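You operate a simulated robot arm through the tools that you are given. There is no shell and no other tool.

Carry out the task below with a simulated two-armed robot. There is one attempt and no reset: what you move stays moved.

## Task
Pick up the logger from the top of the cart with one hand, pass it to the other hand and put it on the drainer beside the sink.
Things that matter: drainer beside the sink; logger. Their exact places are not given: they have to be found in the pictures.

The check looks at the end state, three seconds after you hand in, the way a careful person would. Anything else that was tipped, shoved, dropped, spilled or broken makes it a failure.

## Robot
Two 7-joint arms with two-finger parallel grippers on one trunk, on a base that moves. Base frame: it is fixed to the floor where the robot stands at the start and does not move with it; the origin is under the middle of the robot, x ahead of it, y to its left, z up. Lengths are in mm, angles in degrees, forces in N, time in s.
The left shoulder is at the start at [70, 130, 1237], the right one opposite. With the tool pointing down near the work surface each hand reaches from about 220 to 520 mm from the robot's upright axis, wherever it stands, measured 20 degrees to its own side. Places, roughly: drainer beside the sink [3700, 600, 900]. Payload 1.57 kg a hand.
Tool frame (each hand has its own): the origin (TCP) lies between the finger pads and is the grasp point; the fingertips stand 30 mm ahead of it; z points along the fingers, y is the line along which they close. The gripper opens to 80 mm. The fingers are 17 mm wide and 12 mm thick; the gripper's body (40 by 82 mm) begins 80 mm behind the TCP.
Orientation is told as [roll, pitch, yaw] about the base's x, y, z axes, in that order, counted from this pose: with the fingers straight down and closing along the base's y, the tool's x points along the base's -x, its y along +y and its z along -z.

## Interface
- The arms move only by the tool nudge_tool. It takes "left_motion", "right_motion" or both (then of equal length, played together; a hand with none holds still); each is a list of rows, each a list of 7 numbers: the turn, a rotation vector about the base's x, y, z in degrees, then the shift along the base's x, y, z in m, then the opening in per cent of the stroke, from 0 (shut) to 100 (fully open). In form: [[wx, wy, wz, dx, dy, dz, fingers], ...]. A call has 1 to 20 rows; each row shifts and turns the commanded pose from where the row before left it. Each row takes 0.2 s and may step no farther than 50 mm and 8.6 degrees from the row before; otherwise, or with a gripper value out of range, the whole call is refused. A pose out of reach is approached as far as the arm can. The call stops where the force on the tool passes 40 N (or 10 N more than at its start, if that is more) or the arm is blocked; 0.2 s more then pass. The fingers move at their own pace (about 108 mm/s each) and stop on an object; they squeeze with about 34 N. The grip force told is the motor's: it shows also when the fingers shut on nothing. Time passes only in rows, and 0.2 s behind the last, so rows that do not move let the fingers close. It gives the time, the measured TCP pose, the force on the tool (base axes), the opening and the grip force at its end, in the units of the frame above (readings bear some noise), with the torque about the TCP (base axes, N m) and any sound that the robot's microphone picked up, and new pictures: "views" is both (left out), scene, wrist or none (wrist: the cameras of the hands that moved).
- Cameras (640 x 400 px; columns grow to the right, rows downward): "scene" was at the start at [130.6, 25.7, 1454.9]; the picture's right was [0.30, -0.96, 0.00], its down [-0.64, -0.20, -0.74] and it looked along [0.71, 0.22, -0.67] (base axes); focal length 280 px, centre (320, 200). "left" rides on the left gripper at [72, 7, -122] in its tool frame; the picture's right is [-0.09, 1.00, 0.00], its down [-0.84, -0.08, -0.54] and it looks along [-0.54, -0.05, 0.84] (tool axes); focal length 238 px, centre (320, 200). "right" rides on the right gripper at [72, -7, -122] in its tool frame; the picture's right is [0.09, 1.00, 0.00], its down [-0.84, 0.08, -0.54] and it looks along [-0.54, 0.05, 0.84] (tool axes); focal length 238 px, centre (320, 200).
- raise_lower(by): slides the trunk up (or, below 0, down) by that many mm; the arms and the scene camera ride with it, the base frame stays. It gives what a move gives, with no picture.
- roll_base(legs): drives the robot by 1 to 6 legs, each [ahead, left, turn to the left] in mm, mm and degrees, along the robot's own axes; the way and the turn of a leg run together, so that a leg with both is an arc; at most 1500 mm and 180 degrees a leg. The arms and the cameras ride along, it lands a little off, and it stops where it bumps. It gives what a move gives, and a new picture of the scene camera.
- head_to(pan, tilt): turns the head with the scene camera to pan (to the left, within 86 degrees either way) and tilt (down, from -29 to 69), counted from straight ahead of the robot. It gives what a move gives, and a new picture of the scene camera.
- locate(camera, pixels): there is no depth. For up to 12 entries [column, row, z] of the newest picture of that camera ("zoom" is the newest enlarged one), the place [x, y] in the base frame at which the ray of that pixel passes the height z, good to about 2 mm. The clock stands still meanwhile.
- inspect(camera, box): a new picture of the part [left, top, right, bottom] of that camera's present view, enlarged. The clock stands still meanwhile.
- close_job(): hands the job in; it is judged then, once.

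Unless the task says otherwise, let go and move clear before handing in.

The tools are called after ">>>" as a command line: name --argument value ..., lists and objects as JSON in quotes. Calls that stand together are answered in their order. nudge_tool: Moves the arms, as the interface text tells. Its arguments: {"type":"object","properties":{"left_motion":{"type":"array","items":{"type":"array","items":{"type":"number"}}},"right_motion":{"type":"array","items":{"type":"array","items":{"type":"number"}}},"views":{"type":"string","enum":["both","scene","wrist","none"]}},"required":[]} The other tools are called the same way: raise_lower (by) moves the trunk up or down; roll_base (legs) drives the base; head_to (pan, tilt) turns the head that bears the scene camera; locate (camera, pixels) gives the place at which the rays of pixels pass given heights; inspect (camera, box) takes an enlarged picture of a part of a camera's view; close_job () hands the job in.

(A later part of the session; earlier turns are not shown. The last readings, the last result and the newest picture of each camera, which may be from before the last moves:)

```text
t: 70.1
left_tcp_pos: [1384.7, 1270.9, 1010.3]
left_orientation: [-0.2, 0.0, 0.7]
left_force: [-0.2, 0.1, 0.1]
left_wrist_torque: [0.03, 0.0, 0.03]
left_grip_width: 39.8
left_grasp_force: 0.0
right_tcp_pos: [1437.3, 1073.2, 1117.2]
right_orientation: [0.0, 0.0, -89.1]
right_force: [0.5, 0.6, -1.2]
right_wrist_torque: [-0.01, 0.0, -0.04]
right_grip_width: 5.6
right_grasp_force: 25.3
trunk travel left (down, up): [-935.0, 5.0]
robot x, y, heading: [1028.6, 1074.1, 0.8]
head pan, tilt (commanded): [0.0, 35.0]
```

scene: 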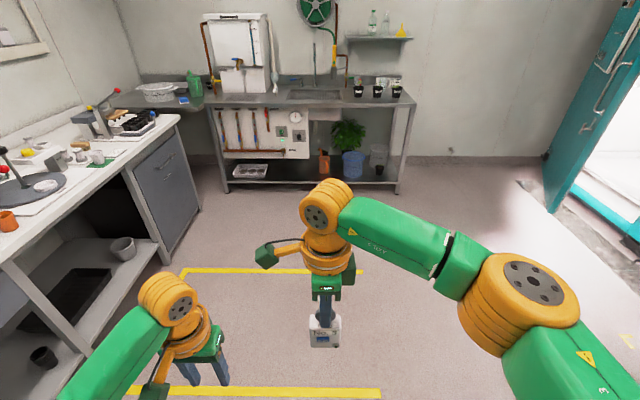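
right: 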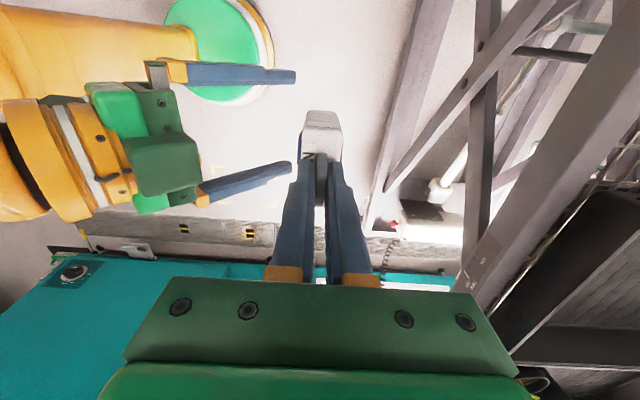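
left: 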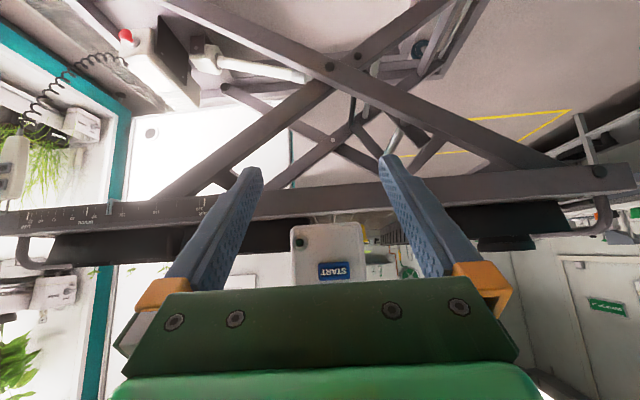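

The robot is at [1029, 1074] past the cart. I'll tilt the head up a little and enlarge the sink bench.

>>> head_to --pan -8 --tilt 20

>>> inspect --camera "scene" --box '[230, 100, 430, 220]'

```text
t: 70.9
left_tcp_pos: [1384.4, 1270.9, 1010.0]
left_orientation: [-0.3, 0.1, 0.6]
left_force: [0.1, 0.3, -0.3]
left_wrist_torque: [-0.02, -0.01, -0.02]
left_grip_width: 39.9
left_grasp_force: 0.0
right_tcp_pos: [1438.8, 1072.7, 1118.5]
right_orientation: [0.0, 0.1, -89.1]
right_force: [0.0, 0.0, -0.6]
right_wrist_torque: [-0.01, 0.0, -0.02]
right_grip_width: 5.4
right_grasp_force: 26.3
trunk travel left (down, up): [-935.0, 5.0]
robot x, y, heading: [1029.0, 1078.4, 0.8]
head pan, tilt (commanded): [-8.0, 20.0]
```

scene: 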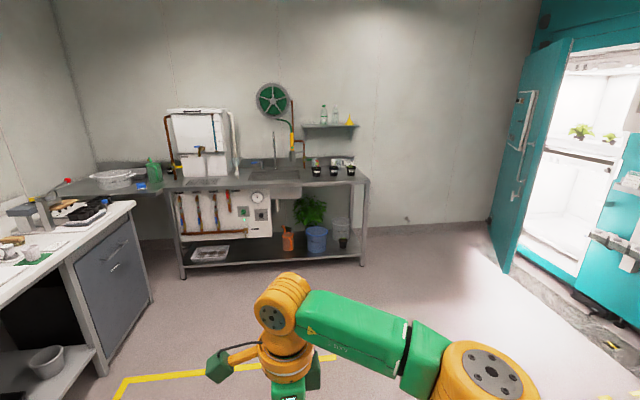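

```text
3.20 times, centred on (330, 160) of scene
```

zoom: 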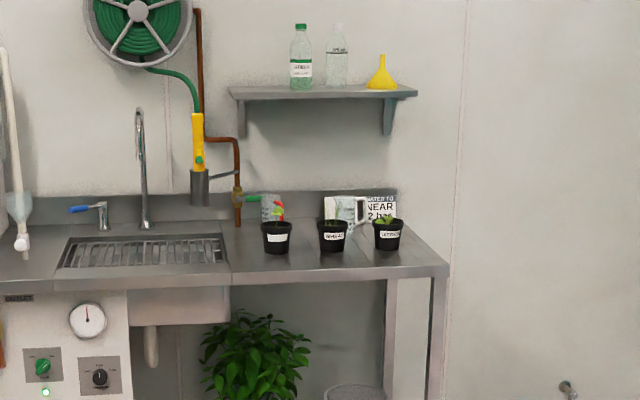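

The bench right of the basin carries three pots, and the ribbed area at zoom (145, 250) needs a closer look to tell the drainer from the sink. I'll drive up toward it, diagonally to about [2530, 680].

>>> roll_base --legs '[[1400, -380, -0.8]]'

>>> head_to --pan 5 --tilt 25

>>> inspect --camera "scene" --box '[150, 100, 480, 300]'

```text
t: 78.1
left_tcp_pos: [2781.6, 909.3, 1011.2]
left_orientation: [-0.3, 0.0, 0.7]
left_force: [1.0, 0.2, -0.4]
left_wrist_torque: [0.01, 0.0, -0.03]
left_grip_width: 40.1
left_grasp_force: 0.0
right_tcp_pos: [2833.2, 710.4, 1118.2]
right_orientation: [0.0, -0.1, -89.2]
right_force: [-0.3, -0.2, -0.7]
right_wrist_torque: [-0.01, -0.01, -0.01]
right_grip_width: 5.8
right_grasp_force: 25.1
trunk travel left (down, up): [-935.0, 5.0]
robot x, y, heading: [2423.0, 717.7, 0.6]
head pan, tilt (commanded): [-8.0, 20.0]
```

scene: 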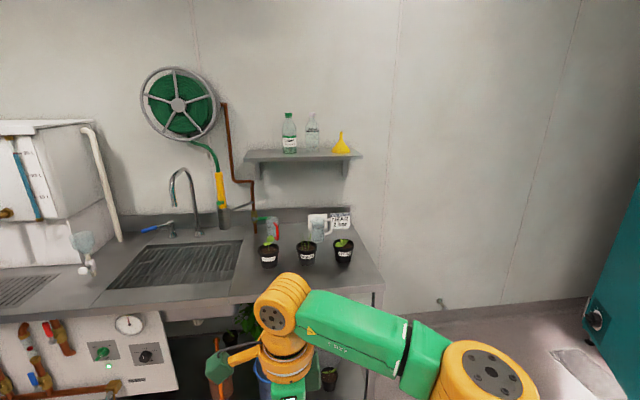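

```text
t: 78.8
left_tcp_pos: [2782.8, 908.9, 1011.2]
left_orientation: [-0.3, 0.0, 0.8]
left_force: [0.0, -0.1, 0.0]
left_wrist_torque: [-0.01, -0.01, 0.0]
left_grip_width: 40.1
left_grasp_force: 0.0
right_tcp_pos: [2835.2, 711.2, 1118.4]
right_orientation: [0.0, 0.0, -89.2]
right_force: [-0.4, -0.4, 0.1]
right_wrist_torque: [0.04, 0.0, -0.02]
right_grip_width: 5.6
right_grasp_force: 25.8
trunk travel left (down, up): [-935.0, 5.0]
robot x, y, heading: [2425.5, 713.7, 0.5]
head pan, tilt (commanded): [5.0, 25.0]
```

scene: 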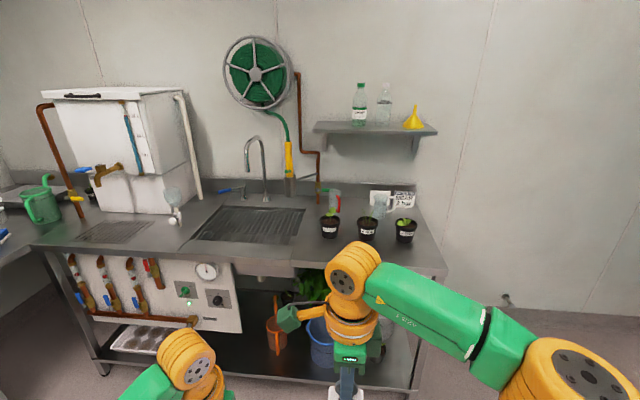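

```text
1.94 times, centred on (315, 200) of scene
```

zoom: 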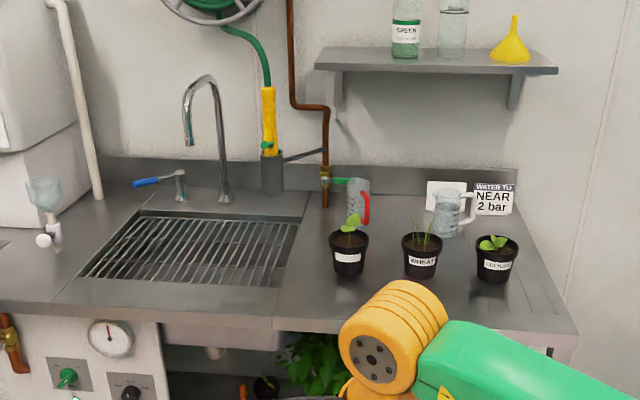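

Up close, the sink opening holds a bar grate (zoom (190, 250)), and to its right is a flat metal area with three pots in the middle and front space free. I'll locate these on the bench plane at z ≈ 900.

>>> locate --camera "scene" --pixels '[[224.7, 206, 900], [304.6, 211.4, 900], [294.3, 245.5, 900], [193.8, 238.8, 900], [329.4, 238.8, 900], [366.5, 239.8, 900], [406.2, 242.4, 900], [447.4, 269.7, 900], [291.8, 262, 900], [320, 206, 900], [415, 206, 900], [370, 262, 900]]'

```text
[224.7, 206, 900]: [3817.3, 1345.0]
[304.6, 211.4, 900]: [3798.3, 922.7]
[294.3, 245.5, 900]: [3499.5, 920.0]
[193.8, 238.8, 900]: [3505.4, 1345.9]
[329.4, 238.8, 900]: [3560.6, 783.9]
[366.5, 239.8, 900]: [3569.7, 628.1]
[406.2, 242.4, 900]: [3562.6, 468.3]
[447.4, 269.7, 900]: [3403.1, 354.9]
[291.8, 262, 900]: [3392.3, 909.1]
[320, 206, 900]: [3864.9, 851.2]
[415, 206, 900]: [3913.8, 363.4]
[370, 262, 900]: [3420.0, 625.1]
```

The right section (x 3395–3900, y 355–910) beside the sink is the drainer, with pots at y ≈ 784, 628 and 468, x ≈ 3560 and beyond. I'll drive closer and look down at it.

>>> roll_base --legs '[[500, 30, -0.6]]'

>>> head_to --pan -10 --tilt 35

>>> inspect --camera "scene" --box '[100, 100, 420, 300]'

```text
t: 81.8
left_tcp_pos: [3285.2, 936.1, 1010.1]
left_orientation: [-0.3, 0.0, -0.2]
left_force: [-1.1, 0.4, -0.2]
left_wrist_torque: [-0.02, 0.0, -0.01]
left_grip_width: 39.9
left_grasp_force: 0.1
right_tcp_pos: [3335.5, 737.1, 1118.9]
right_orientation: [0.1, 0.0, -90.0]
right_force: [-0.3, -0.1, -1.1]
right_wrist_torque: [-0.04, 0.01, 0.03]
right_grip_width: 5.7
right_grasp_force: 25.5
trunk travel left (down, up): [-935.0, 5.0]
robot x, y, heading: [2927.2, 745.6, -0.2]
head pan, tilt (commanded): [5.0, 25.0]
```

scene: 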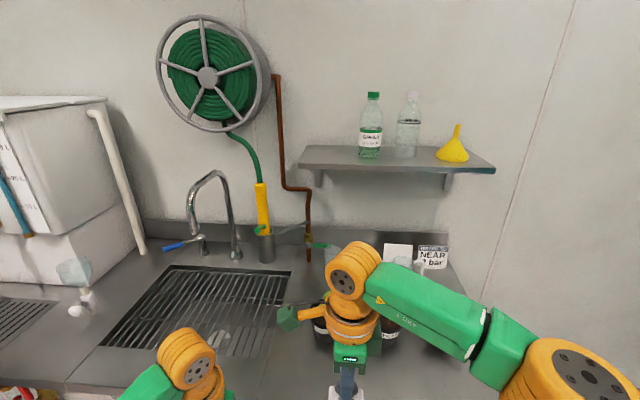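

```text
t: 82.6
left_tcp_pos: [3287.0, 935.2, 1010.9]
left_orientation: [-0.4, 0.0, -0.2]
left_force: [0.3, 0.2, 0.0]
left_wrist_torque: [-0.02, -0.01, 0.0]
left_grip_width: 39.9
left_grasp_force: 0.0
right_tcp_pos: [3337.3, 736.6, 1116.8]
right_orientation: [0.1, 0.0, -90.0]
right_force: [0.2, -0.2, -0.5]
right_wrist_torque: [-0.01, -0.01, -0.03]
right_grip_width: 5.8
right_grasp_force: 26.0
trunk travel left (down, up): [-935.0, 5.0]
robot x, y, heading: [2930.4, 744.5, -0.3]
head pan, tilt (commanded): [-10.0, 35.0]
```

scene: 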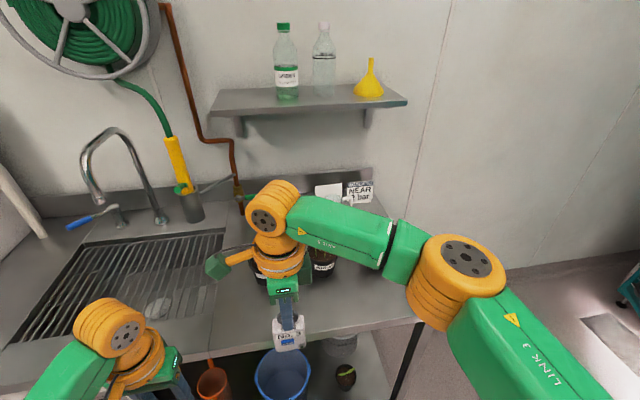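

```text
2.00 times, centred on (260, 200) of scene
```

zoom: 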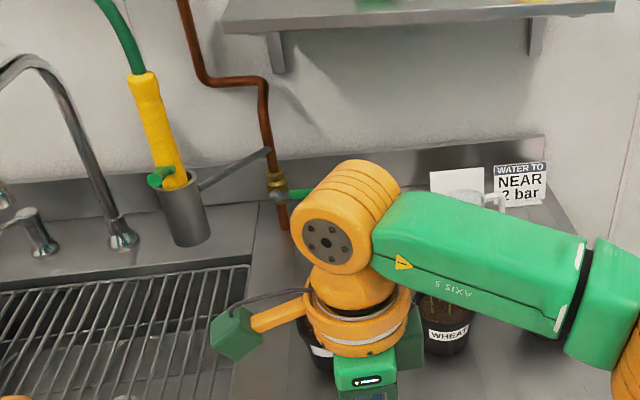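

The right arm hides part of the drainer from the head. I'll take the wrist views with a still row, and look at what the hand cameras show of the bench.

>>> nudge_tool --left_motion '[[0, 0, 0, 0, 0, 0.03, 50], [0, 0, 0, 0, 0, 0.03, 50], [0, 0, 0, 0, 0, 0.03, 50]]' --right_motion '[[0, 0, 0, 0, -0.03, 0, 0], [0, 0, 0, 0, -0.03, 0, 0], [0, 0, 0, 0, -0.03, 0, 0]]' --views "both"

```text
t: 83.4
left_tcp_pos: [3285.1, 933.3, 1100.3]
left_orientation: [-0.2, 0.1, -0.1]
left_force: [0.7, 0.1, 0.4]
left_wrist_torque: [0.05, -0.02, 0.01]
left_grip_width: 40.1
left_grasp_force: 0.0
right_tcp_pos: [3336.8, 643.4, 1117.0]
right_orientation: [0.1, 0.0, -89.9]
right_force: [0.2, -0.2, -0.4]
right_wrist_torque: [0.0, -0.02, 0.01]
right_grip_width: 5.8
right_grasp_force: 25.8
trunk travel left (down, up): [-935.0, 5.0]
robot x, y, heading: [2928.3, 746.3, -0.4]
head pan, tilt (commanded): [-10.0, 35.0]
```

scene: 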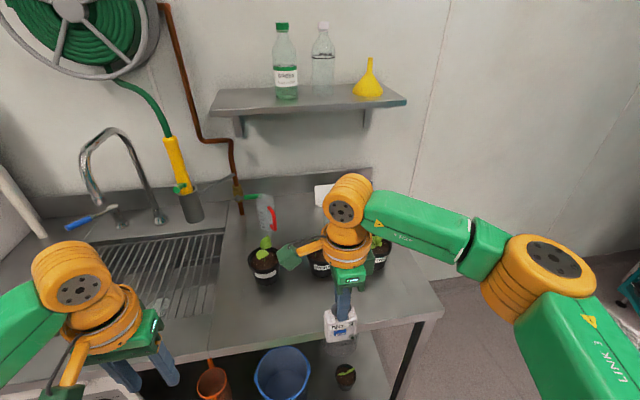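
right: 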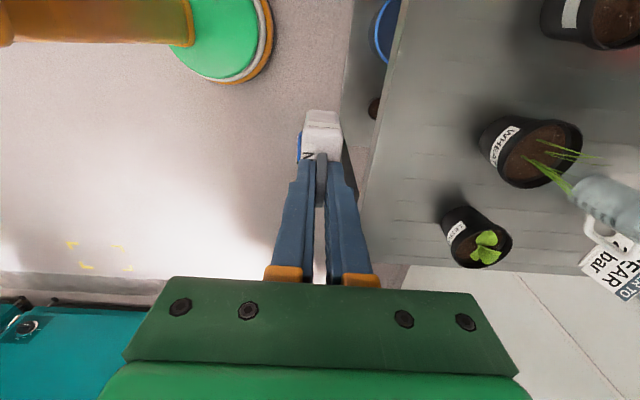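
left: 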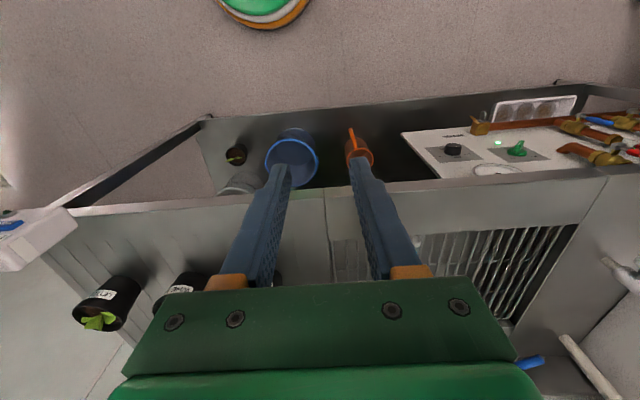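

The right view shows the drainer surface with faint grooves (around (430, 150)) and the pots beyond. I'll enlarge it.

>>> inspect --camera "right" --box '[340, 0, 640, 280]'

>>> inspect --camera "scene" --box '[190, 170, 450, 350]'

>>> inspect --camera "left" --box '[30, 180, 350, 340]'

```text
1.43 times, centred on (490, 140) of right
```

zoom: 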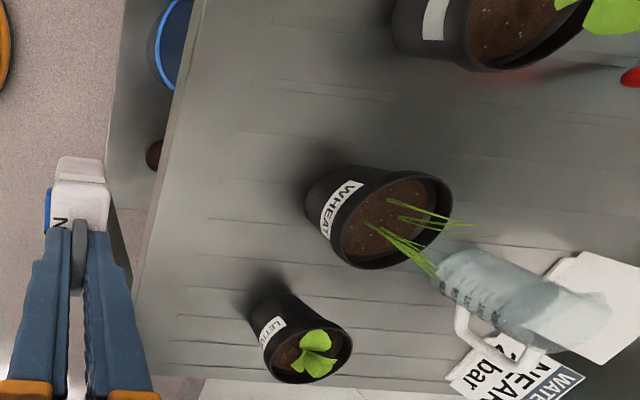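

```text
2.22 times, centred on (320, 260) of scene
```

zoom: 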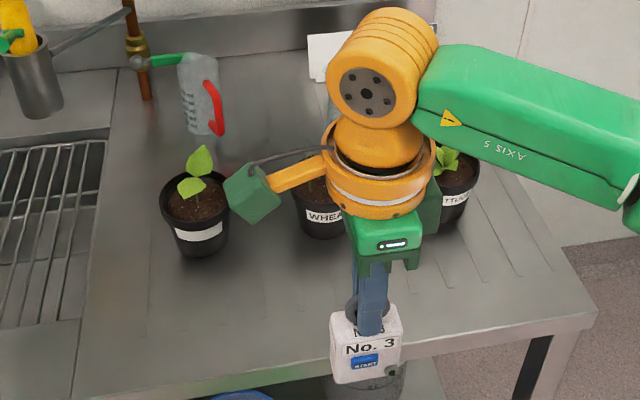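

```text
2.00 times, centred on (190, 260) of left
```

zoom: 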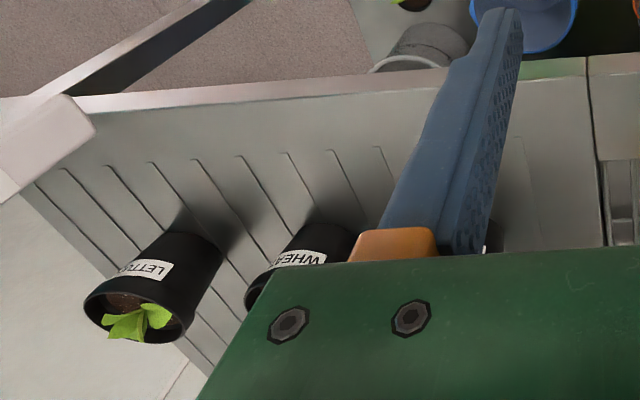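

The drainer is the grooved metal board right of the sink; the grooves run front to back and begin a little behind the front edge, with the pots standing on them. I'll measure the groove ends, pot bases and the board's height.

>>> locate --camera "right" --pixels '[[413, 154, 900], [402, 203, 900], [434, 91, 900], [444, 52, 900], [404, 8, 900], [362, 200, 900], [486, 168, 900], [496, 120, 900], [445, 235, 900], [545, 15, 900]]'

>>> locate --camera "scene" --pixels '[[266, 282.6, 900], [255.5, 276, 900], [277, 276, 900], [322.4, 277, 900], [255, 324, 900], [300, 320, 900], [350, 240, 900], [245, 300, 900], [237, 260, 900], [262, 232, 900], [444, 315, 900], [214, 347, 900]]'

>>> locate --camera "left" --pixels '[[325, 190, 900], [60, 225, 900], [148, 258, 900], [175, 267, 900], [130, 262, 900], [230, 255, 900]]'

```text
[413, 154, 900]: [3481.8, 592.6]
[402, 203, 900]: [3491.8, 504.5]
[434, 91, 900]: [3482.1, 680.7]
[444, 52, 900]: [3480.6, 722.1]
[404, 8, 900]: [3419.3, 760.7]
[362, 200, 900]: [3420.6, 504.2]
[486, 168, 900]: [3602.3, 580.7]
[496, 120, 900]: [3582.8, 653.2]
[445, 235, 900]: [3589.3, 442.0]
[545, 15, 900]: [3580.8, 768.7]
```

```text
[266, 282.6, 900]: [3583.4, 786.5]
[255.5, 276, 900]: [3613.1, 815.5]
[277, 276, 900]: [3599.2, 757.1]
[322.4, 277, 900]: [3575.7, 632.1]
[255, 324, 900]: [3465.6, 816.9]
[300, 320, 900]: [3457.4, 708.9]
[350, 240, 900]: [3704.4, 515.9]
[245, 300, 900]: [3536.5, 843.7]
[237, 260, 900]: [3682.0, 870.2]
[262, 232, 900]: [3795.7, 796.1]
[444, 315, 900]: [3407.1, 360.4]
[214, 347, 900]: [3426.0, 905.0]
```

```text
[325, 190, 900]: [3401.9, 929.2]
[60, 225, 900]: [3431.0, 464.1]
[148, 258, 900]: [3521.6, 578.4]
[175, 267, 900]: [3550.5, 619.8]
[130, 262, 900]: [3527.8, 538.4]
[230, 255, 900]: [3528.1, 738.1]
```

Grooves start at x ≈ 3482; the pots' base centres are about (3612, 786), (3605, 632) and (3600, 468), so the clear spot is about (3525, 709), in front of the gap between the first two pots. I'll drive the base to about [3085, 805] so the right hand reaches it comfortably.

>>> roll_base --legs '[[155, 60, 0.3]]'

>>> head_to --pan -15 --tilt 50

```text
t: 84.8
left_tcp_pos: [3431.2, 992.8, 1100.9]
left_orientation: [-0.2, 0.0, 0.1]
left_force: [0.6, -1.7, -0.6]
left_wrist_torque: [0.03, -0.03, 0.01]
left_grip_width: 40.0
left_grasp_force: 0.0
right_tcp_pos: [3486.1, 703.2, 1118.6]
right_orientation: [0.1, 0.0, -89.8]
right_force: [0.0, -0.2, -0.9]
right_wrist_torque: [0.04, -0.03, 0.02]
right_grip_width: 5.8
right_grasp_force: 25.3
trunk travel left (down, up): [-935.0, 5.0]
robot x, y, heading: [3079.6, 807.5, 0.2]
head pan, tilt (commanded): [-10.0, 35.0]
```

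scene: 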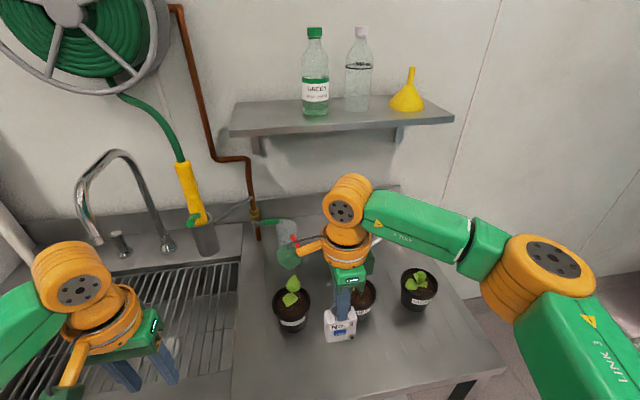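

```text
t: 85.5
left_tcp_pos: [3436.2, 993.0, 1099.2]
left_orientation: [-0.2, 0.0, 0.1]
left_force: [0.3, 1.3, -0.1]
left_wrist_torque: [-0.02, 0.01, 0.02]
left_grip_width: 40.0
left_grasp_force: 0.0
right_tcp_pos: [3488.3, 704.2, 1118.1]
right_orientation: [0.1, -0.1, -89.7]
right_force: [0.1, -0.5, -0.9]
right_wrist_torque: [0.0, 0.02, 0.01]
right_grip_width: 5.6
right_grasp_force: 25.5
trunk travel left (down, up): [-935.0, 5.0]
robot x, y, heading: [3079.9, 800.3, 0.3]
head pan, tilt (commanded): [-15.0, 50.0]
```

scene: 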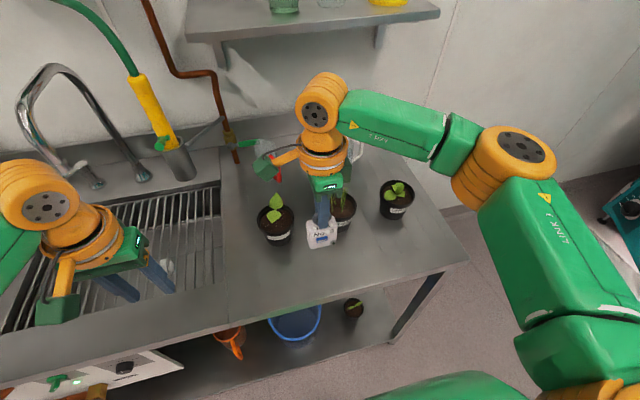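

The right hand is at [3488, 704, 1118] above the drainer's front strip, in front of the pot gap. I'll zoom to check the pots and triangulate the board height.

>>> inspect --camera "scene" --box '[220, 160, 440, 300]'

>>> nudge_tool --right_motion '[[0, 0, 0, 0.015, 0.001, 0, 0], [0, 0, 0, 0.015, 0.002, 0, 0], [0, 0, 0, 0, 0, 0, 0]]' --views "both"

>>> inspect --camera "right" --box '[250, 60, 490, 220]'

```text
2.86 times, centred on (330, 230) of scene
```

zoom: 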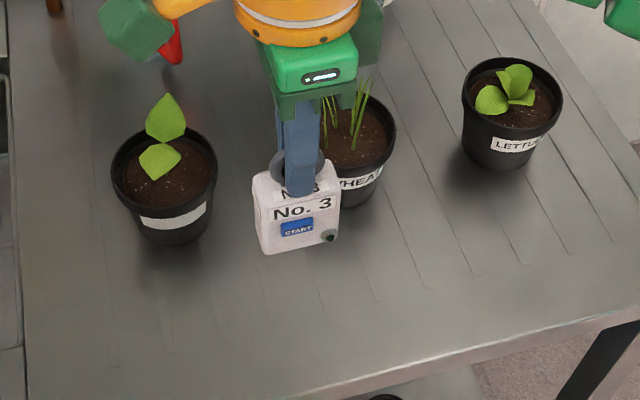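

```text
t: 86.3
left_tcp_pos: [3436.0, 992.8, 1100.3]
left_orientation: [-0.3, 0.0, 0.1]
left_force: [-0.1, -1.0, 0.7]
left_wrist_torque: [0.01, -0.02, 0.03]
left_grip_width: 40.0
left_grasp_force: 0.1
right_tcp_pos: [3518.3, 708.4, 1118.1]
right_orientation: [-0.1, 0.0, -89.7]
right_force: [0.2, -0.1, -1.7]
right_wrist_torque: [-0.04, -0.01, 0.0]
right_grip_width: 5.6
right_grasp_force: 25.4
trunk travel left (down, up): [-935.0, 5.0]
robot x, y, heading: [3076.8, 805.1, 0.1]
head pan, tilt (commanded): [-15.0, 50.0]
```

scene: 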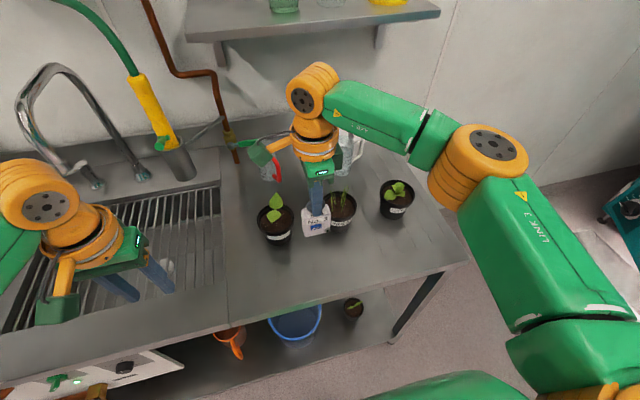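
right: 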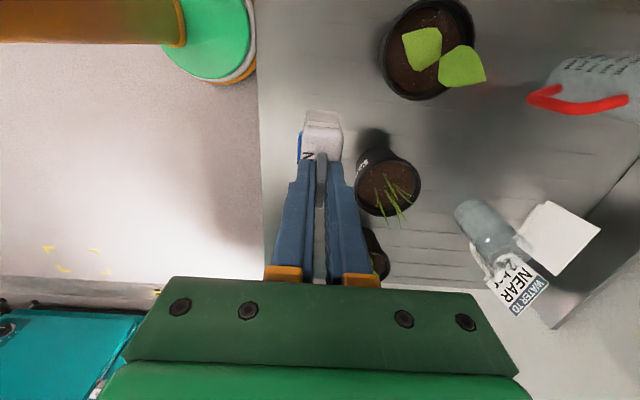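

```text
2.50 times, centred on (370, 140) of right
```

zoom: 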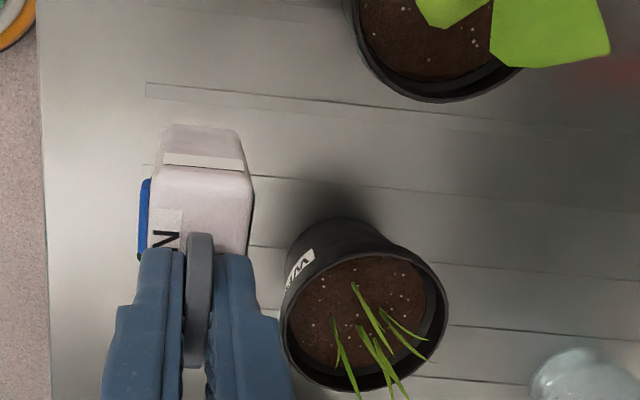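

The right view shows the logger over the grooves with the wheat pot's rim just beyond it; I'll locate the pot rims to confirm the clearance at the drop point.

>>> locate --camera "right" --pixels '[[354.8, 184, 985], [377, 163, 985], [410, 100.8, 985], [380, 64, 985], [362, 160, 900], [354.8, 184, 970], [410, 100.8, 970], [300, 95, 900], [258, 130, 900]]'

>>> inspect --camera "scene" --box '[240, 150, 420, 270]'

```text
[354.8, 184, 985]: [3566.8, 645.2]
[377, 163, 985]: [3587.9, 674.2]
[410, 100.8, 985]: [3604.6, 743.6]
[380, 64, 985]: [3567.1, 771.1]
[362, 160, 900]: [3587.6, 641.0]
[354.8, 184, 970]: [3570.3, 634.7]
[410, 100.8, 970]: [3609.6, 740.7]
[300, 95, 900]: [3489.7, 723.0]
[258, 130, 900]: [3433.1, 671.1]
```

```text
3.33 times, centred on (330, 210) of scene
```

zoom: 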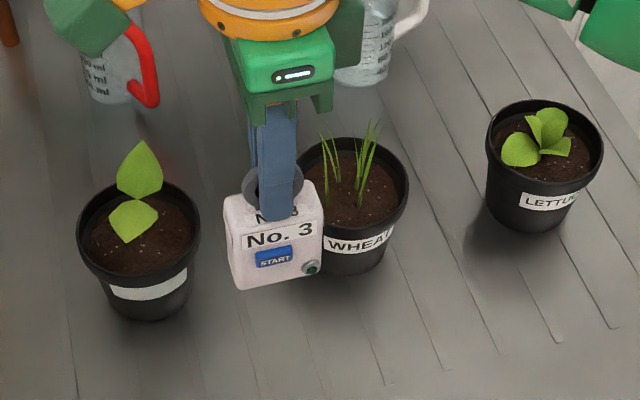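

The pot rims start at x ≈ 3567 and leave y 676–743 free between them, so the logger (x 3504–3536) has about 30 mm to spare. I'll lower it 95 mm and look again.

>>> nudge_tool --right_motion '[[0, 0, 0, 0, 0, -0.02, 0], [0, 0, 0, 0, 0, -0.02, 0], [0, 0, 0, 0, 0, -0.02, 0], [0, 0, 0, 0, 0, -0.02, 0], [0, 0, 0, 0, 0, -0.015, 0], [0, 0, 0, 0, 0, 0, 0]]' --views "both"

>>> inspect --camera "scene" --box '[240, 170, 420, 290]'

>>> inspect --camera "right" --box '[250, 60, 490, 220]'

```text
t: 87.8
left_tcp_pos: [3434.9, 993.4, 1099.8]
left_orientation: [-0.3, 0.0, 0.1]
left_force: [-0.1, -0.4, 0.9]
left_wrist_torque: [0.01, -0.02, 0.03]
left_grip_width: 39.9
left_grasp_force: 0.1
right_tcp_pos: [3518.8, 706.1, 1021.3]
right_orientation: [0.0, 0.1, -89.6]
right_force: [1.2, -0.1, -0.7]
right_wrist_torque: [0.0, 0.0, 0.0]
right_grip_width: 5.8
right_grasp_force: 25.4
trunk travel left (down, up): [-935.0, 5.0]
robot x, y, heading: [3077.5, 805.6, -0.1]
head pan, tilt (commanded): [-15.0, 50.0]
```

scene: 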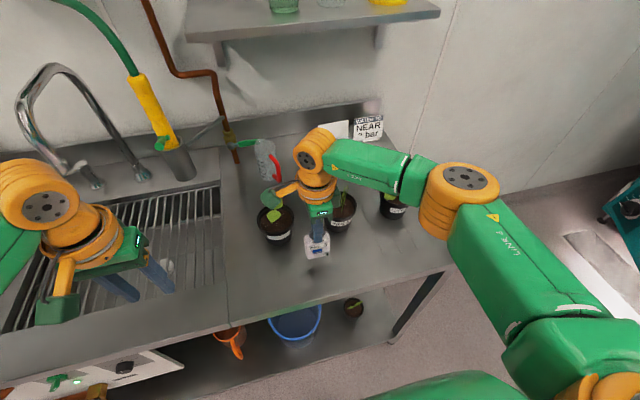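
right: 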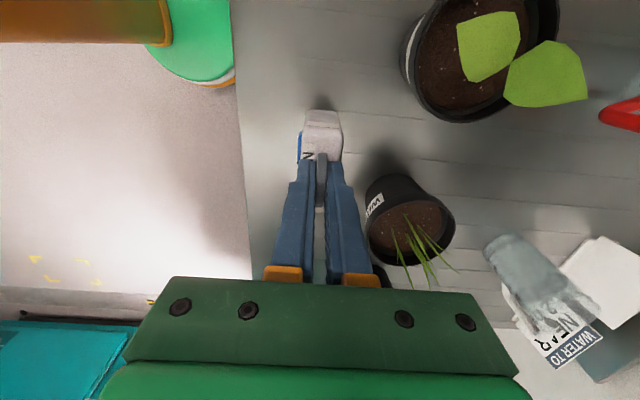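

```text
3.33 times, centred on (330, 230) of scene
```

zoom: 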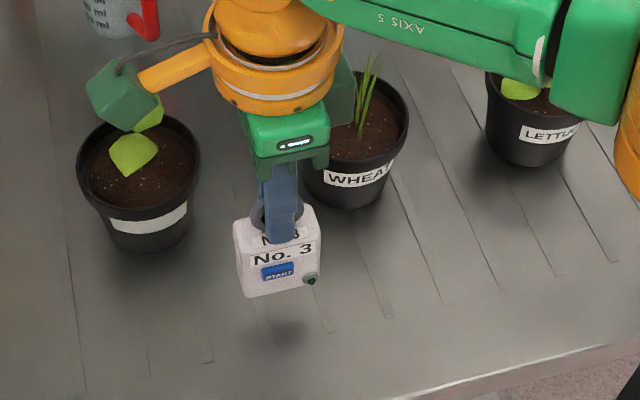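

```text
2.50 times, centred on (370, 140) of right
```

zoom: 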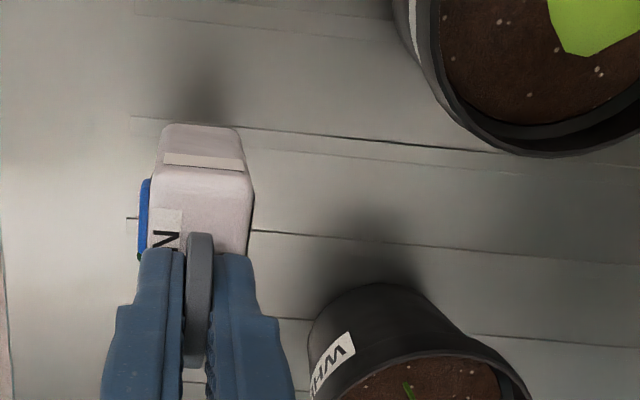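

The logger's bottom is now at about z 931 with nothing touching. I'll lower 22 mm more, then feel for the surface in small steps.

>>> nudge_tool --right_motion '[[0, 0, 0, 0, 0, -0.008, 0], [0, 0, 0, 0, 0, -0.008, 0], [0, 0, 0, 0, 0, -0.006, 0], [0, 0, 0, 0, 0, 0, 0]]' --views "none"

>>> nudge_tool --right_motion '[[0, 0, 0, 0, 0, -0.003, 0], [0, 0, 0, 0, 0, 0, 0]]' --views "both"

>>> inspect --camera "scene" --box '[270, 190, 390, 280]'

```text
t: 88.8
left_tcp_pos: [3435.6, 992.7, 1099.7]
left_orientation: [-0.3, 0.0, 0.1]
left_force: [-0.4, -0.3, 0.7]
left_wrist_torque: [-0.02, 0.0, 0.0]
left_grip_width: 40.0
left_grasp_force: 0.1
right_tcp_pos: [3518.8, 707.6, 1000.9]
right_orientation: [0.0, 0.0, -89.7]
right_force: [-0.1, -0.5, -1.6]
right_wrist_torque: [-0.01, 0.04, 0.03]
right_grip_width: 5.6
right_grasp_force: 26.1
trunk travel left (down, up): [-935.0, 5.0]
robot x, y, heading: [3080.1, 803.1, 0.4]
head pan, tilt (commanded): [-15.0, 50.0]
```

```text
t: 89.3
left_tcp_pos: [3436.0, 992.5, 1100.5]
left_orientation: [-0.3, -0.1, 0.0]
left_force: [-0.2, -0.1, 0.5]
left_wrist_torque: [0.0, 0.02, 0.0]
left_grip_width: 39.8
left_grasp_force: 0.1
right_tcp_pos: [3519.0, 707.3, 996.8]
right_orientation: [-0.1, -0.1, -89.7]
right_force: [0.3, -0.2, -0.2]
right_wrist_torque: [0.0, -0.03, -0.02]
right_grip_width: 5.7
right_grasp_force: 25.7
trunk travel left (down, up): [-935.0, 5.0]
robot x, y, heading: [3075.9, 803.6, -0.1]
head pan, tilt (commanded): [-15.0, 50.0]
```

scene: 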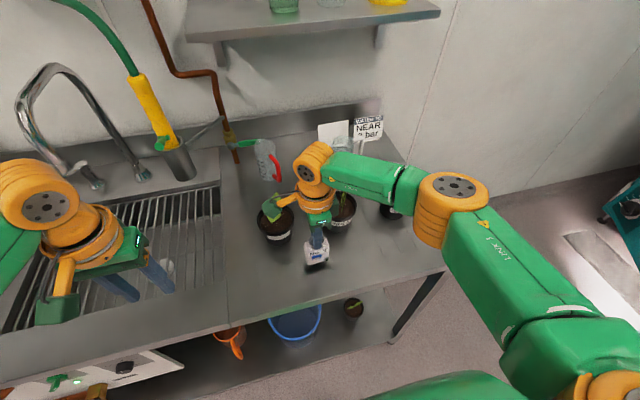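
right: 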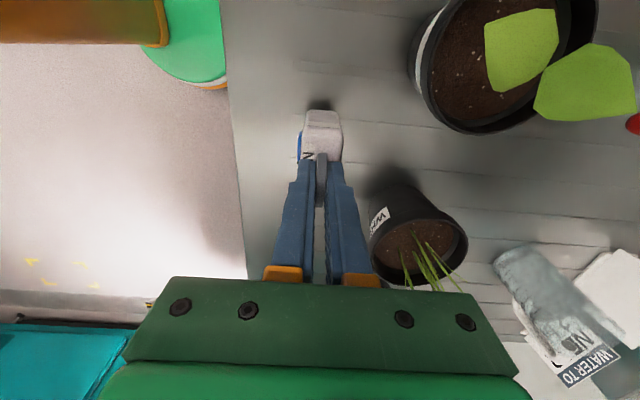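

```text
4.44 times, centred on (330, 235) of scene
```

zoom: 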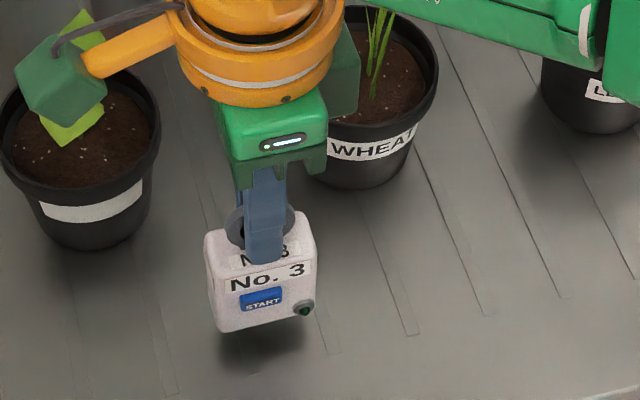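

The shadow is closing under the logger (bottom near z 906). I'll continue down in 2 mm steps watching the force.

>>> nudge_tool --right_motion '[[0, 0, 0, 0, 0, -0.002, 0], [0, 0, 0, 0, 0, -0.001, 0], [0, 0, 0, 0, 0, 0, 0]]' --views "none"

>>> nudge_tool --right_motion '[[0, 0, 0, 0, 0, -0.001, 0], [0, 0, 0, 0, 0, -0.001, 0], [0, 0, 0, 0, 0, 0, 0]]' --views "none"

```text
t: 90.2
left_tcp_pos: [3435.5, 992.8, 1100.2]
left_orientation: [-0.3, 0.1, 0.1]
left_force: [0.2, -0.5, -0.1]
left_wrist_torque: [-0.02, -0.01, -0.04]
left_grip_width: 39.8
left_grasp_force: 0.0
right_tcp_pos: [3517.7, 707.5, 993.5]
right_orientation: [-0.1, 0.0, -89.8]
right_force: [-0.2, 0.0, -0.5]
right_wrist_torque: [-0.01, -0.01, 0.01]
right_grip_width: 5.5
right_grasp_force: 26.2
trunk travel left (down, up): [-935.0, 5.0]
robot x, y, heading: [3077.2, 802.8, -0.1]
head pan, tilt (commanded): [-15.0, 50.0]
```

```text
t: 91.0
left_tcp_pos: [3435.2, 993.2, 1099.6]
left_orientation: [-0.2, 0.1, 0.1]
left_force: [-0.5, 1.1, -0.2]
left_wrist_torque: [0.01, -0.03, -0.01]
left_grip_width: 40.4
left_grasp_force: 0.1
right_tcp_pos: [3518.6, 708.0, 992.0]
right_orientation: [0.0, -0.1, -89.7]
right_force: [0.0, 0.5, -1.5]
right_wrist_torque: [0.01, 0.0, -0.01]
right_grip_width: 5.6
right_grasp_force: 26.1
trunk travel left (down, up): [-935.0, 5.0]
robot x, y, heading: [3075.6, 805.2, 0.2]
head pan, tilt (commanded): [-15.0, 50.0]
```

Still no contact at TCP z 992. I'll keep lowering in 1–2 mm steps.

>>> nudge_tool --right_motion '[[0, 0, 0, 0, 0, -0.001, 0], [0, 0, 0, 0, 0, -0.001, 0], [0, 0, 0, 0, 0, 0, 0]]' --views "none"

>>> nudge_tool --right_motion '[[0, 0, 0, 0, 0, -0.001, 0], [0, 0, 0, 0, 0, 0, 0]]' --views "both"

>>> inspect --camera "scene" --box '[270, 190, 390, 280]'

```text
t: 91.8
left_tcp_pos: [3436.9, 993.7, 1100.0]
left_orientation: [-0.3, 0.0, 0.2]
left_force: [-0.3, 0.6, -0.6]
left_wrist_torque: [-0.02, -0.01, -0.01]
left_grip_width: 40.2
left_grasp_force: 0.0
right_tcp_pos: [3516.7, 708.8, 990.7]
right_orientation: [-0.2, 0.0, -89.6]
right_force: [-0.3, -0.5, -1.1]
right_wrist_torque: [-0.01, -0.02, -0.04]
right_grip_width: 5.8
right_grasp_force: 25.6
trunk travel left (down, up): [-935.0, 5.0]
robot x, y, heading: [3077.3, 807.0, 0.2]
head pan, tilt (commanded): [-15.0, 50.0]
```

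```text
t: 92.3
left_tcp_pos: [3434.7, 992.7, 1099.5]
left_orientation: [-0.3, 0.0, 0.1]
left_force: [-0.6, -0.3, -0.2]
left_wrist_torque: [-0.01, -0.02, 0.01]
left_grip_width: 39.9
left_grasp_force: 0.1
right_tcp_pos: [3517.5, 707.7, 990.3]
right_orientation: [-0.1, 0.0, -89.8]
right_force: [0.2, 0.4, -0.5]
right_wrist_torque: [-0.02, -0.03, -0.01]
right_grip_width: 5.8
right_grasp_force: 26.0
trunk travel left (down, up): [-935.0, 5.0]
robot x, y, heading: [3077.4, 802.7, -0.0]
head pan, tilt (commanded): [-15.0, 50.0]
```

scene: 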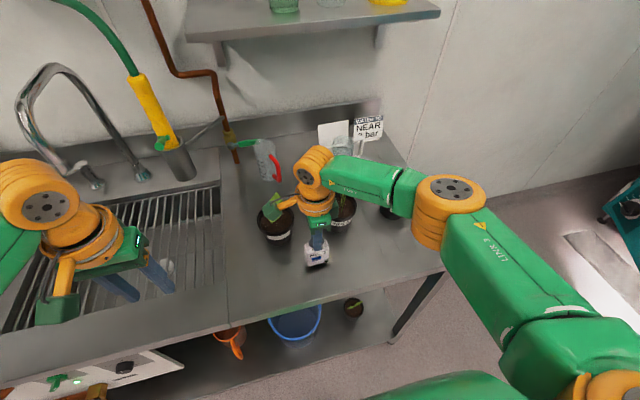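
right: 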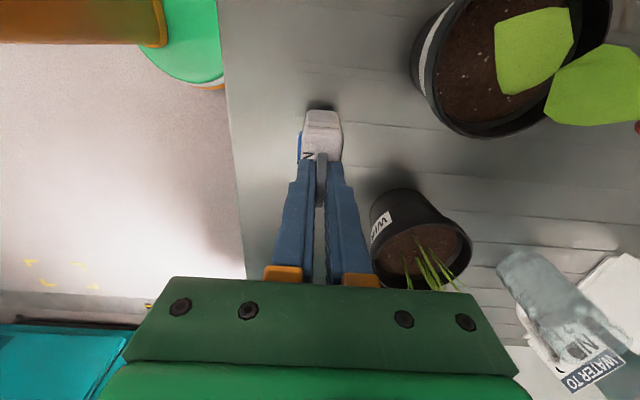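

```text
4.44 times, centred on (330, 235) of scene
```

zoom: 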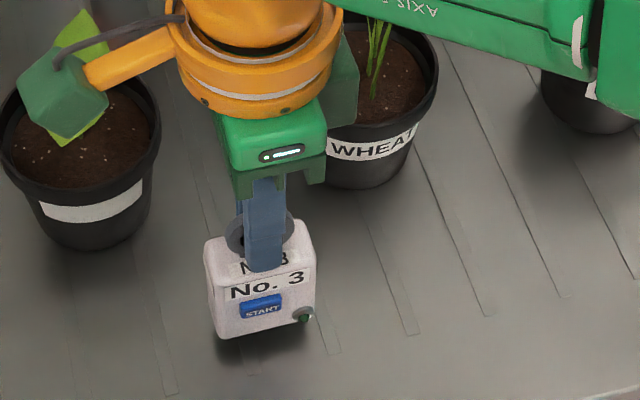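

A thin shadow still shows under the logger and the force is near zero, so I'll keep stepping down gently.

>>> nudge_tool --right_motion '[[0, 0, 0, 0, 0, -0.001, 0], [0, 0, 0, 0, 0, -0.001, 0]]' --views "none"

>>> nudge_tool --right_motion '[[0, 0, 0, 0, 0, -0.001, 0], [0, 0, 0, 0, 0, 0, 0]]' --views "none"

>>> nudge_tool --right_motion '[[0, 0, 0, 0, 0, -0.001, 0], [0, 0, 0, 0, 0, 0, 0]]' --views "scene"

>>> inspect --camera "scene" --box '[290, 215, 360, 275]'

```text
t: 93.0
left_tcp_pos: [3436.5, 993.3, 1100.2]
left_orientation: [-0.4, 0.0, 0.1]
left_force: [0.7, -0.2, 0.3]
left_wrist_torque: [-0.05, 0.0, 0.0]
left_grip_width: 40.2
left_grasp_force: 0.0
right_tcp_pos: [3518.3, 708.7, 987.2]
right_orientation: [-0.1, -0.1, -89.7]
right_force: [0.5, -0.4, -1.0]
right_wrist_torque: [-0.04, 0.02, -0.01]
right_grip_width: 5.6
right_grasp_force: 25.3
trunk travel left (down, up): [-935.0, 5.0]
robot x, y, heading: [3079.5, 803.8, 0.1]
head pan, tilt (commanded): [-15.0, 50.0]
```

```text
t: 93.5
left_tcp_pos: [3435.7, 993.2, 1099.5]
left_orientation: [-0.3, 0.0, 0.1]
left_force: [0.2, 0.7, 0.1]
left_wrist_torque: [-0.01, 0.0, 0.04]
left_grip_width: 40.0
left_grasp_force: 0.0
right_tcp_pos: [3517.9, 708.9, 985.8]
right_orientation: [-0.1, 0.1, -89.7]
right_force: [0.3, -0.9, -0.1]
right_wrist_torque: [0.02, -0.03, -0.01]
right_grip_width: 5.6
right_grasp_force: 25.7
trunk travel left (down, up): [-935.0, 5.0]
robot x, y, heading: [3077.9, 805.2, -0.1]
head pan, tilt (commanded): [-15.0, 50.0]
```

```text
t: 94.2
left_tcp_pos: [3436.0, 992.8, 1099.4]
left_orientation: [-0.3, -0.1, 0.1]
left_force: [-0.1, -0.1, 0.5]
left_wrist_torque: [-0.02, -0.01, 0.03]
left_grip_width: 39.8
left_grasp_force: 0.0
right_tcp_pos: [3517.3, 708.5, 986.1]
right_orientation: [-0.1, 0.0, -89.7]
right_force: [0.2, -0.4, -1.1]
right_wrist_torque: [-0.01, 0.02, -0.01]
right_grip_width: 5.8
right_grasp_force: 25.2
trunk travel left (down, up): [-935.0, 5.0]
robot x, y, heading: [3077.8, 806.2, 0.2]
head pan, tilt (commanded): [-15.0, 50.0]
```

scene: 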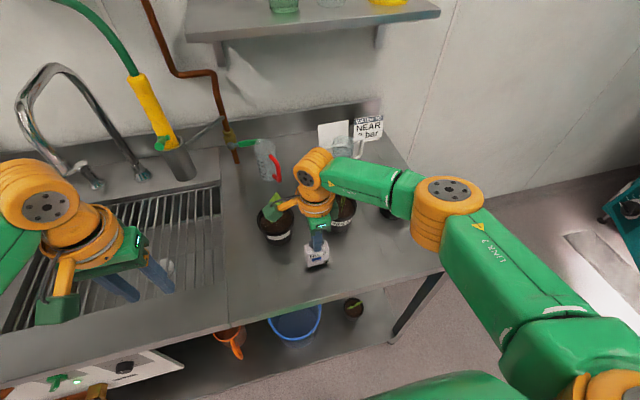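

```text
6.67 times, centred on (325, 245) of scene
```

zoom: 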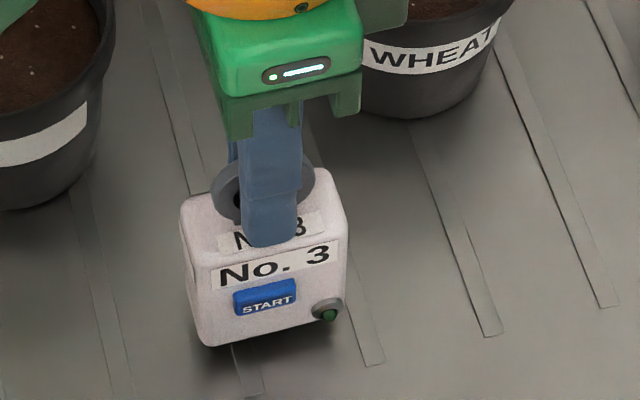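

No contact yet at TCP z 986. I'll check the true height of the logger's bottom edge from its picture position.

>>> locate --camera "scene" --pixels '[[308.2, 266.7, 880], [308.2, 266.7, 890], [308.2, 266.7, 900], [327.2, 262.7, 880], [327.2, 262.7, 890], [327.2, 262.7, 900]]'

>>> nudge_tool --right_motion '[[0, 0, 0, 0, 0, -0.001, 0], [0, 0, 0, 0, 0, -0.001, 0]]' --views "none"

>>> nudge_tool --right_motion '[[0, 0, 0, 0, 0, -0.001, 0], [0, 0, 0, 0, 0, 0, 0]]' --views "none"

```text
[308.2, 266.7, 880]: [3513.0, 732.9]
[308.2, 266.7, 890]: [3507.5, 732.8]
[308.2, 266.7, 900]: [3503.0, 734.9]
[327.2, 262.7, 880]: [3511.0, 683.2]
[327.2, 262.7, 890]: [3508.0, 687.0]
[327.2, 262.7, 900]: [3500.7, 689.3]
```

```text
t: 94.8
left_tcp_pos: [3434.8, 992.9, 1100.4]
left_orientation: [-0.3, 0.0, 0.1]
left_force: [-0.3, 1.3, 0.2]
left_wrist_torque: [0.01, -0.04, 0.02]
left_grip_width: 39.8
left_grasp_force: 0.1
right_tcp_pos: [3517.5, 708.9, 982.6]
right_orientation: [-0.1, -0.1, -89.6]
right_force: [1.3, 0.7, -0.7]
right_wrist_torque: [0.01, 0.01, -0.01]
right_grip_width: 5.6
right_grasp_force: 25.9
trunk travel left (down, up): [-935.0, 5.0]
robot x, y, heading: [3077.0, 804.6, 0.2]
head pan, tilt (commanded): [-15.0, 50.0]
```

```text
t: 95.3
left_tcp_pos: [3435.2, 993.1, 1099.7]
left_orientation: [-0.3, 0.0, 0.0]
left_force: [1.1, -0.1, 0.0]
left_wrist_torque: [0.02, -0.02, -0.03]
left_grip_width: 40.3
left_grasp_force: 0.1
right_tcp_pos: [3518.2, 708.9, 982.8]
right_orientation: [-0.1, 0.0, -89.7]
right_force: [0.1, -0.7, -1.1]
right_wrist_torque: [-0.01, -0.01, 0.01]
right_grip_width: 5.7
right_grasp_force: 26.3
trunk travel left (down, up): [-935.0, 5.0]
robot x, y, heading: [3078.4, 807.0, -0.1]
head pan, tilt (commanded): [-15.0, 50.0]
```

The logger's bottom edge is at about z 893 now and still free, so the board is slightly lower than 900. I'll continue down in 1 mm steps.

>>> nudge_tool --right_motion '[[0, 0, 0, 0, 0, -0.001, 0], [0, 0, 0, 0, 0, -0.001, 0]]' --views "none"

>>> nudge_tool --right_motion '[[0, 0, 0, 0, 0, -0.001, 0], [0, 0, 0, 0, 0, 0, 0]]' --views "both"

>>> inspect --camera "scene" --box '[290, 215, 360, 275]'

>>> inspect --camera "right" --box '[240, 70, 420, 190]'

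```text
t: 96.0
left_tcp_pos: [3434.9, 992.6, 1100.6]
left_orientation: [-0.3, 0.0, 0.1]
left_force: [-0.2, -0.2, 0.4]
left_wrist_torque: [-0.02, 0.02, 0.0]
left_grip_width: 39.8
left_grasp_force: 0.1
right_tcp_pos: [3516.4, 708.1, 979.5]
right_orientation: [0.0, 0.0, -89.8]
right_force: [0.2, -0.2, -0.8]
right_wrist_torque: [0.0, -0.03, -0.01]
right_grip_width: 5.8
right_grasp_force: 25.5
trunk travel left (down, up): [-935.0, 5.0]
robot x, y, heading: [3080.4, 805.5, 0.3]
head pan, tilt (commanded): [-15.0, 50.0]
```

```text
t: 96.5
left_tcp_pos: [3436.1, 992.6, 1100.0]
left_orientation: [-0.2, -0.1, 0.1]
left_force: [0.8, 0.4, -0.4]
left_wrist_torque: [0.0, 0.0, -0.02]
left_grip_width: 40.1
left_grasp_force: 0.0
right_tcp_pos: [3518.4, 707.4, 979.2]
right_orientation: [-0.2, 0.0, -89.6]
right_force: [-0.1, -1.0, -0.9]
right_wrist_torque: [0.0, 0.03, 0.01]
right_grip_width: 6.0
right_grasp_force: 25.7
trunk travel left (down, up): [-935.0, 5.0]
robot x, y, heading: [3079.2, 805.3, 0.1]
head pan, tilt (commanded): [-15.0, 50.0]
```

scene: 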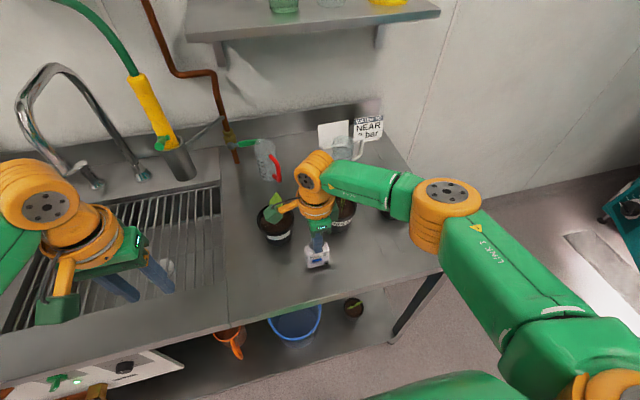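
right: 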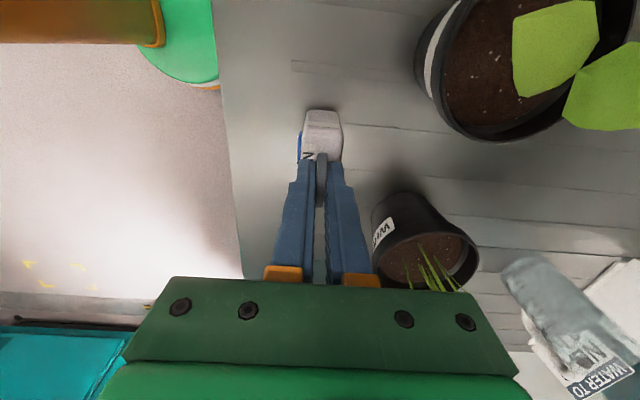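

```text
6.67 times, centred on (325, 245) of scene
```

zoom: 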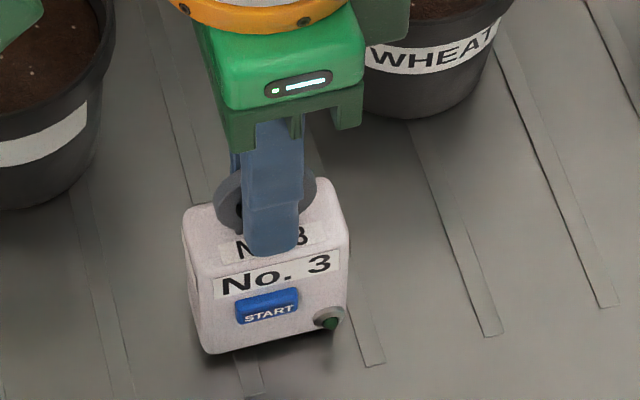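

```text
3.33 times, centred on (330, 130) of right
```

zoom: 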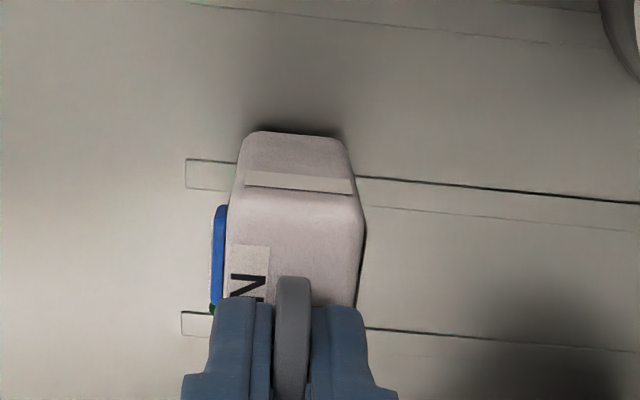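

Still free at TCP z 979. I'll triangulate the groove ends near the logger from both cameras to get the board's true height.

>>> locate --camera "scene" --pixels '[[314.2, 273.5, 860], [314.2, 273.5, 880], [314.2, 273.5, 900], [332.8, 269.4, 860], [332.8, 269.4, 880], [332.8, 269.4, 900]]'

>>> locate --camera "right" --pixels '[[290.2, 122.6, 860], [290.2, 122.6, 880], [290.2, 122.6, 900], [288.7, 167, 860], [288.7, 167, 880], [288.7, 167, 900]]'

```text
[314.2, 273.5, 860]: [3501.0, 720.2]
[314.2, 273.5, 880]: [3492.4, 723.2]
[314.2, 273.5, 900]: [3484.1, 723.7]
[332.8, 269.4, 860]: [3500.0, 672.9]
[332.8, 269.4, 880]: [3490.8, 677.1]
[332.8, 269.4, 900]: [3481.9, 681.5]
```

```text
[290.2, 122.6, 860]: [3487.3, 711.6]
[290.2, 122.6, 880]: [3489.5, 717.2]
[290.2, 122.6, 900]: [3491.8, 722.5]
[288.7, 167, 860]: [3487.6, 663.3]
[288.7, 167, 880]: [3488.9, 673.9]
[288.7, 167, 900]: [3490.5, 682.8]
```

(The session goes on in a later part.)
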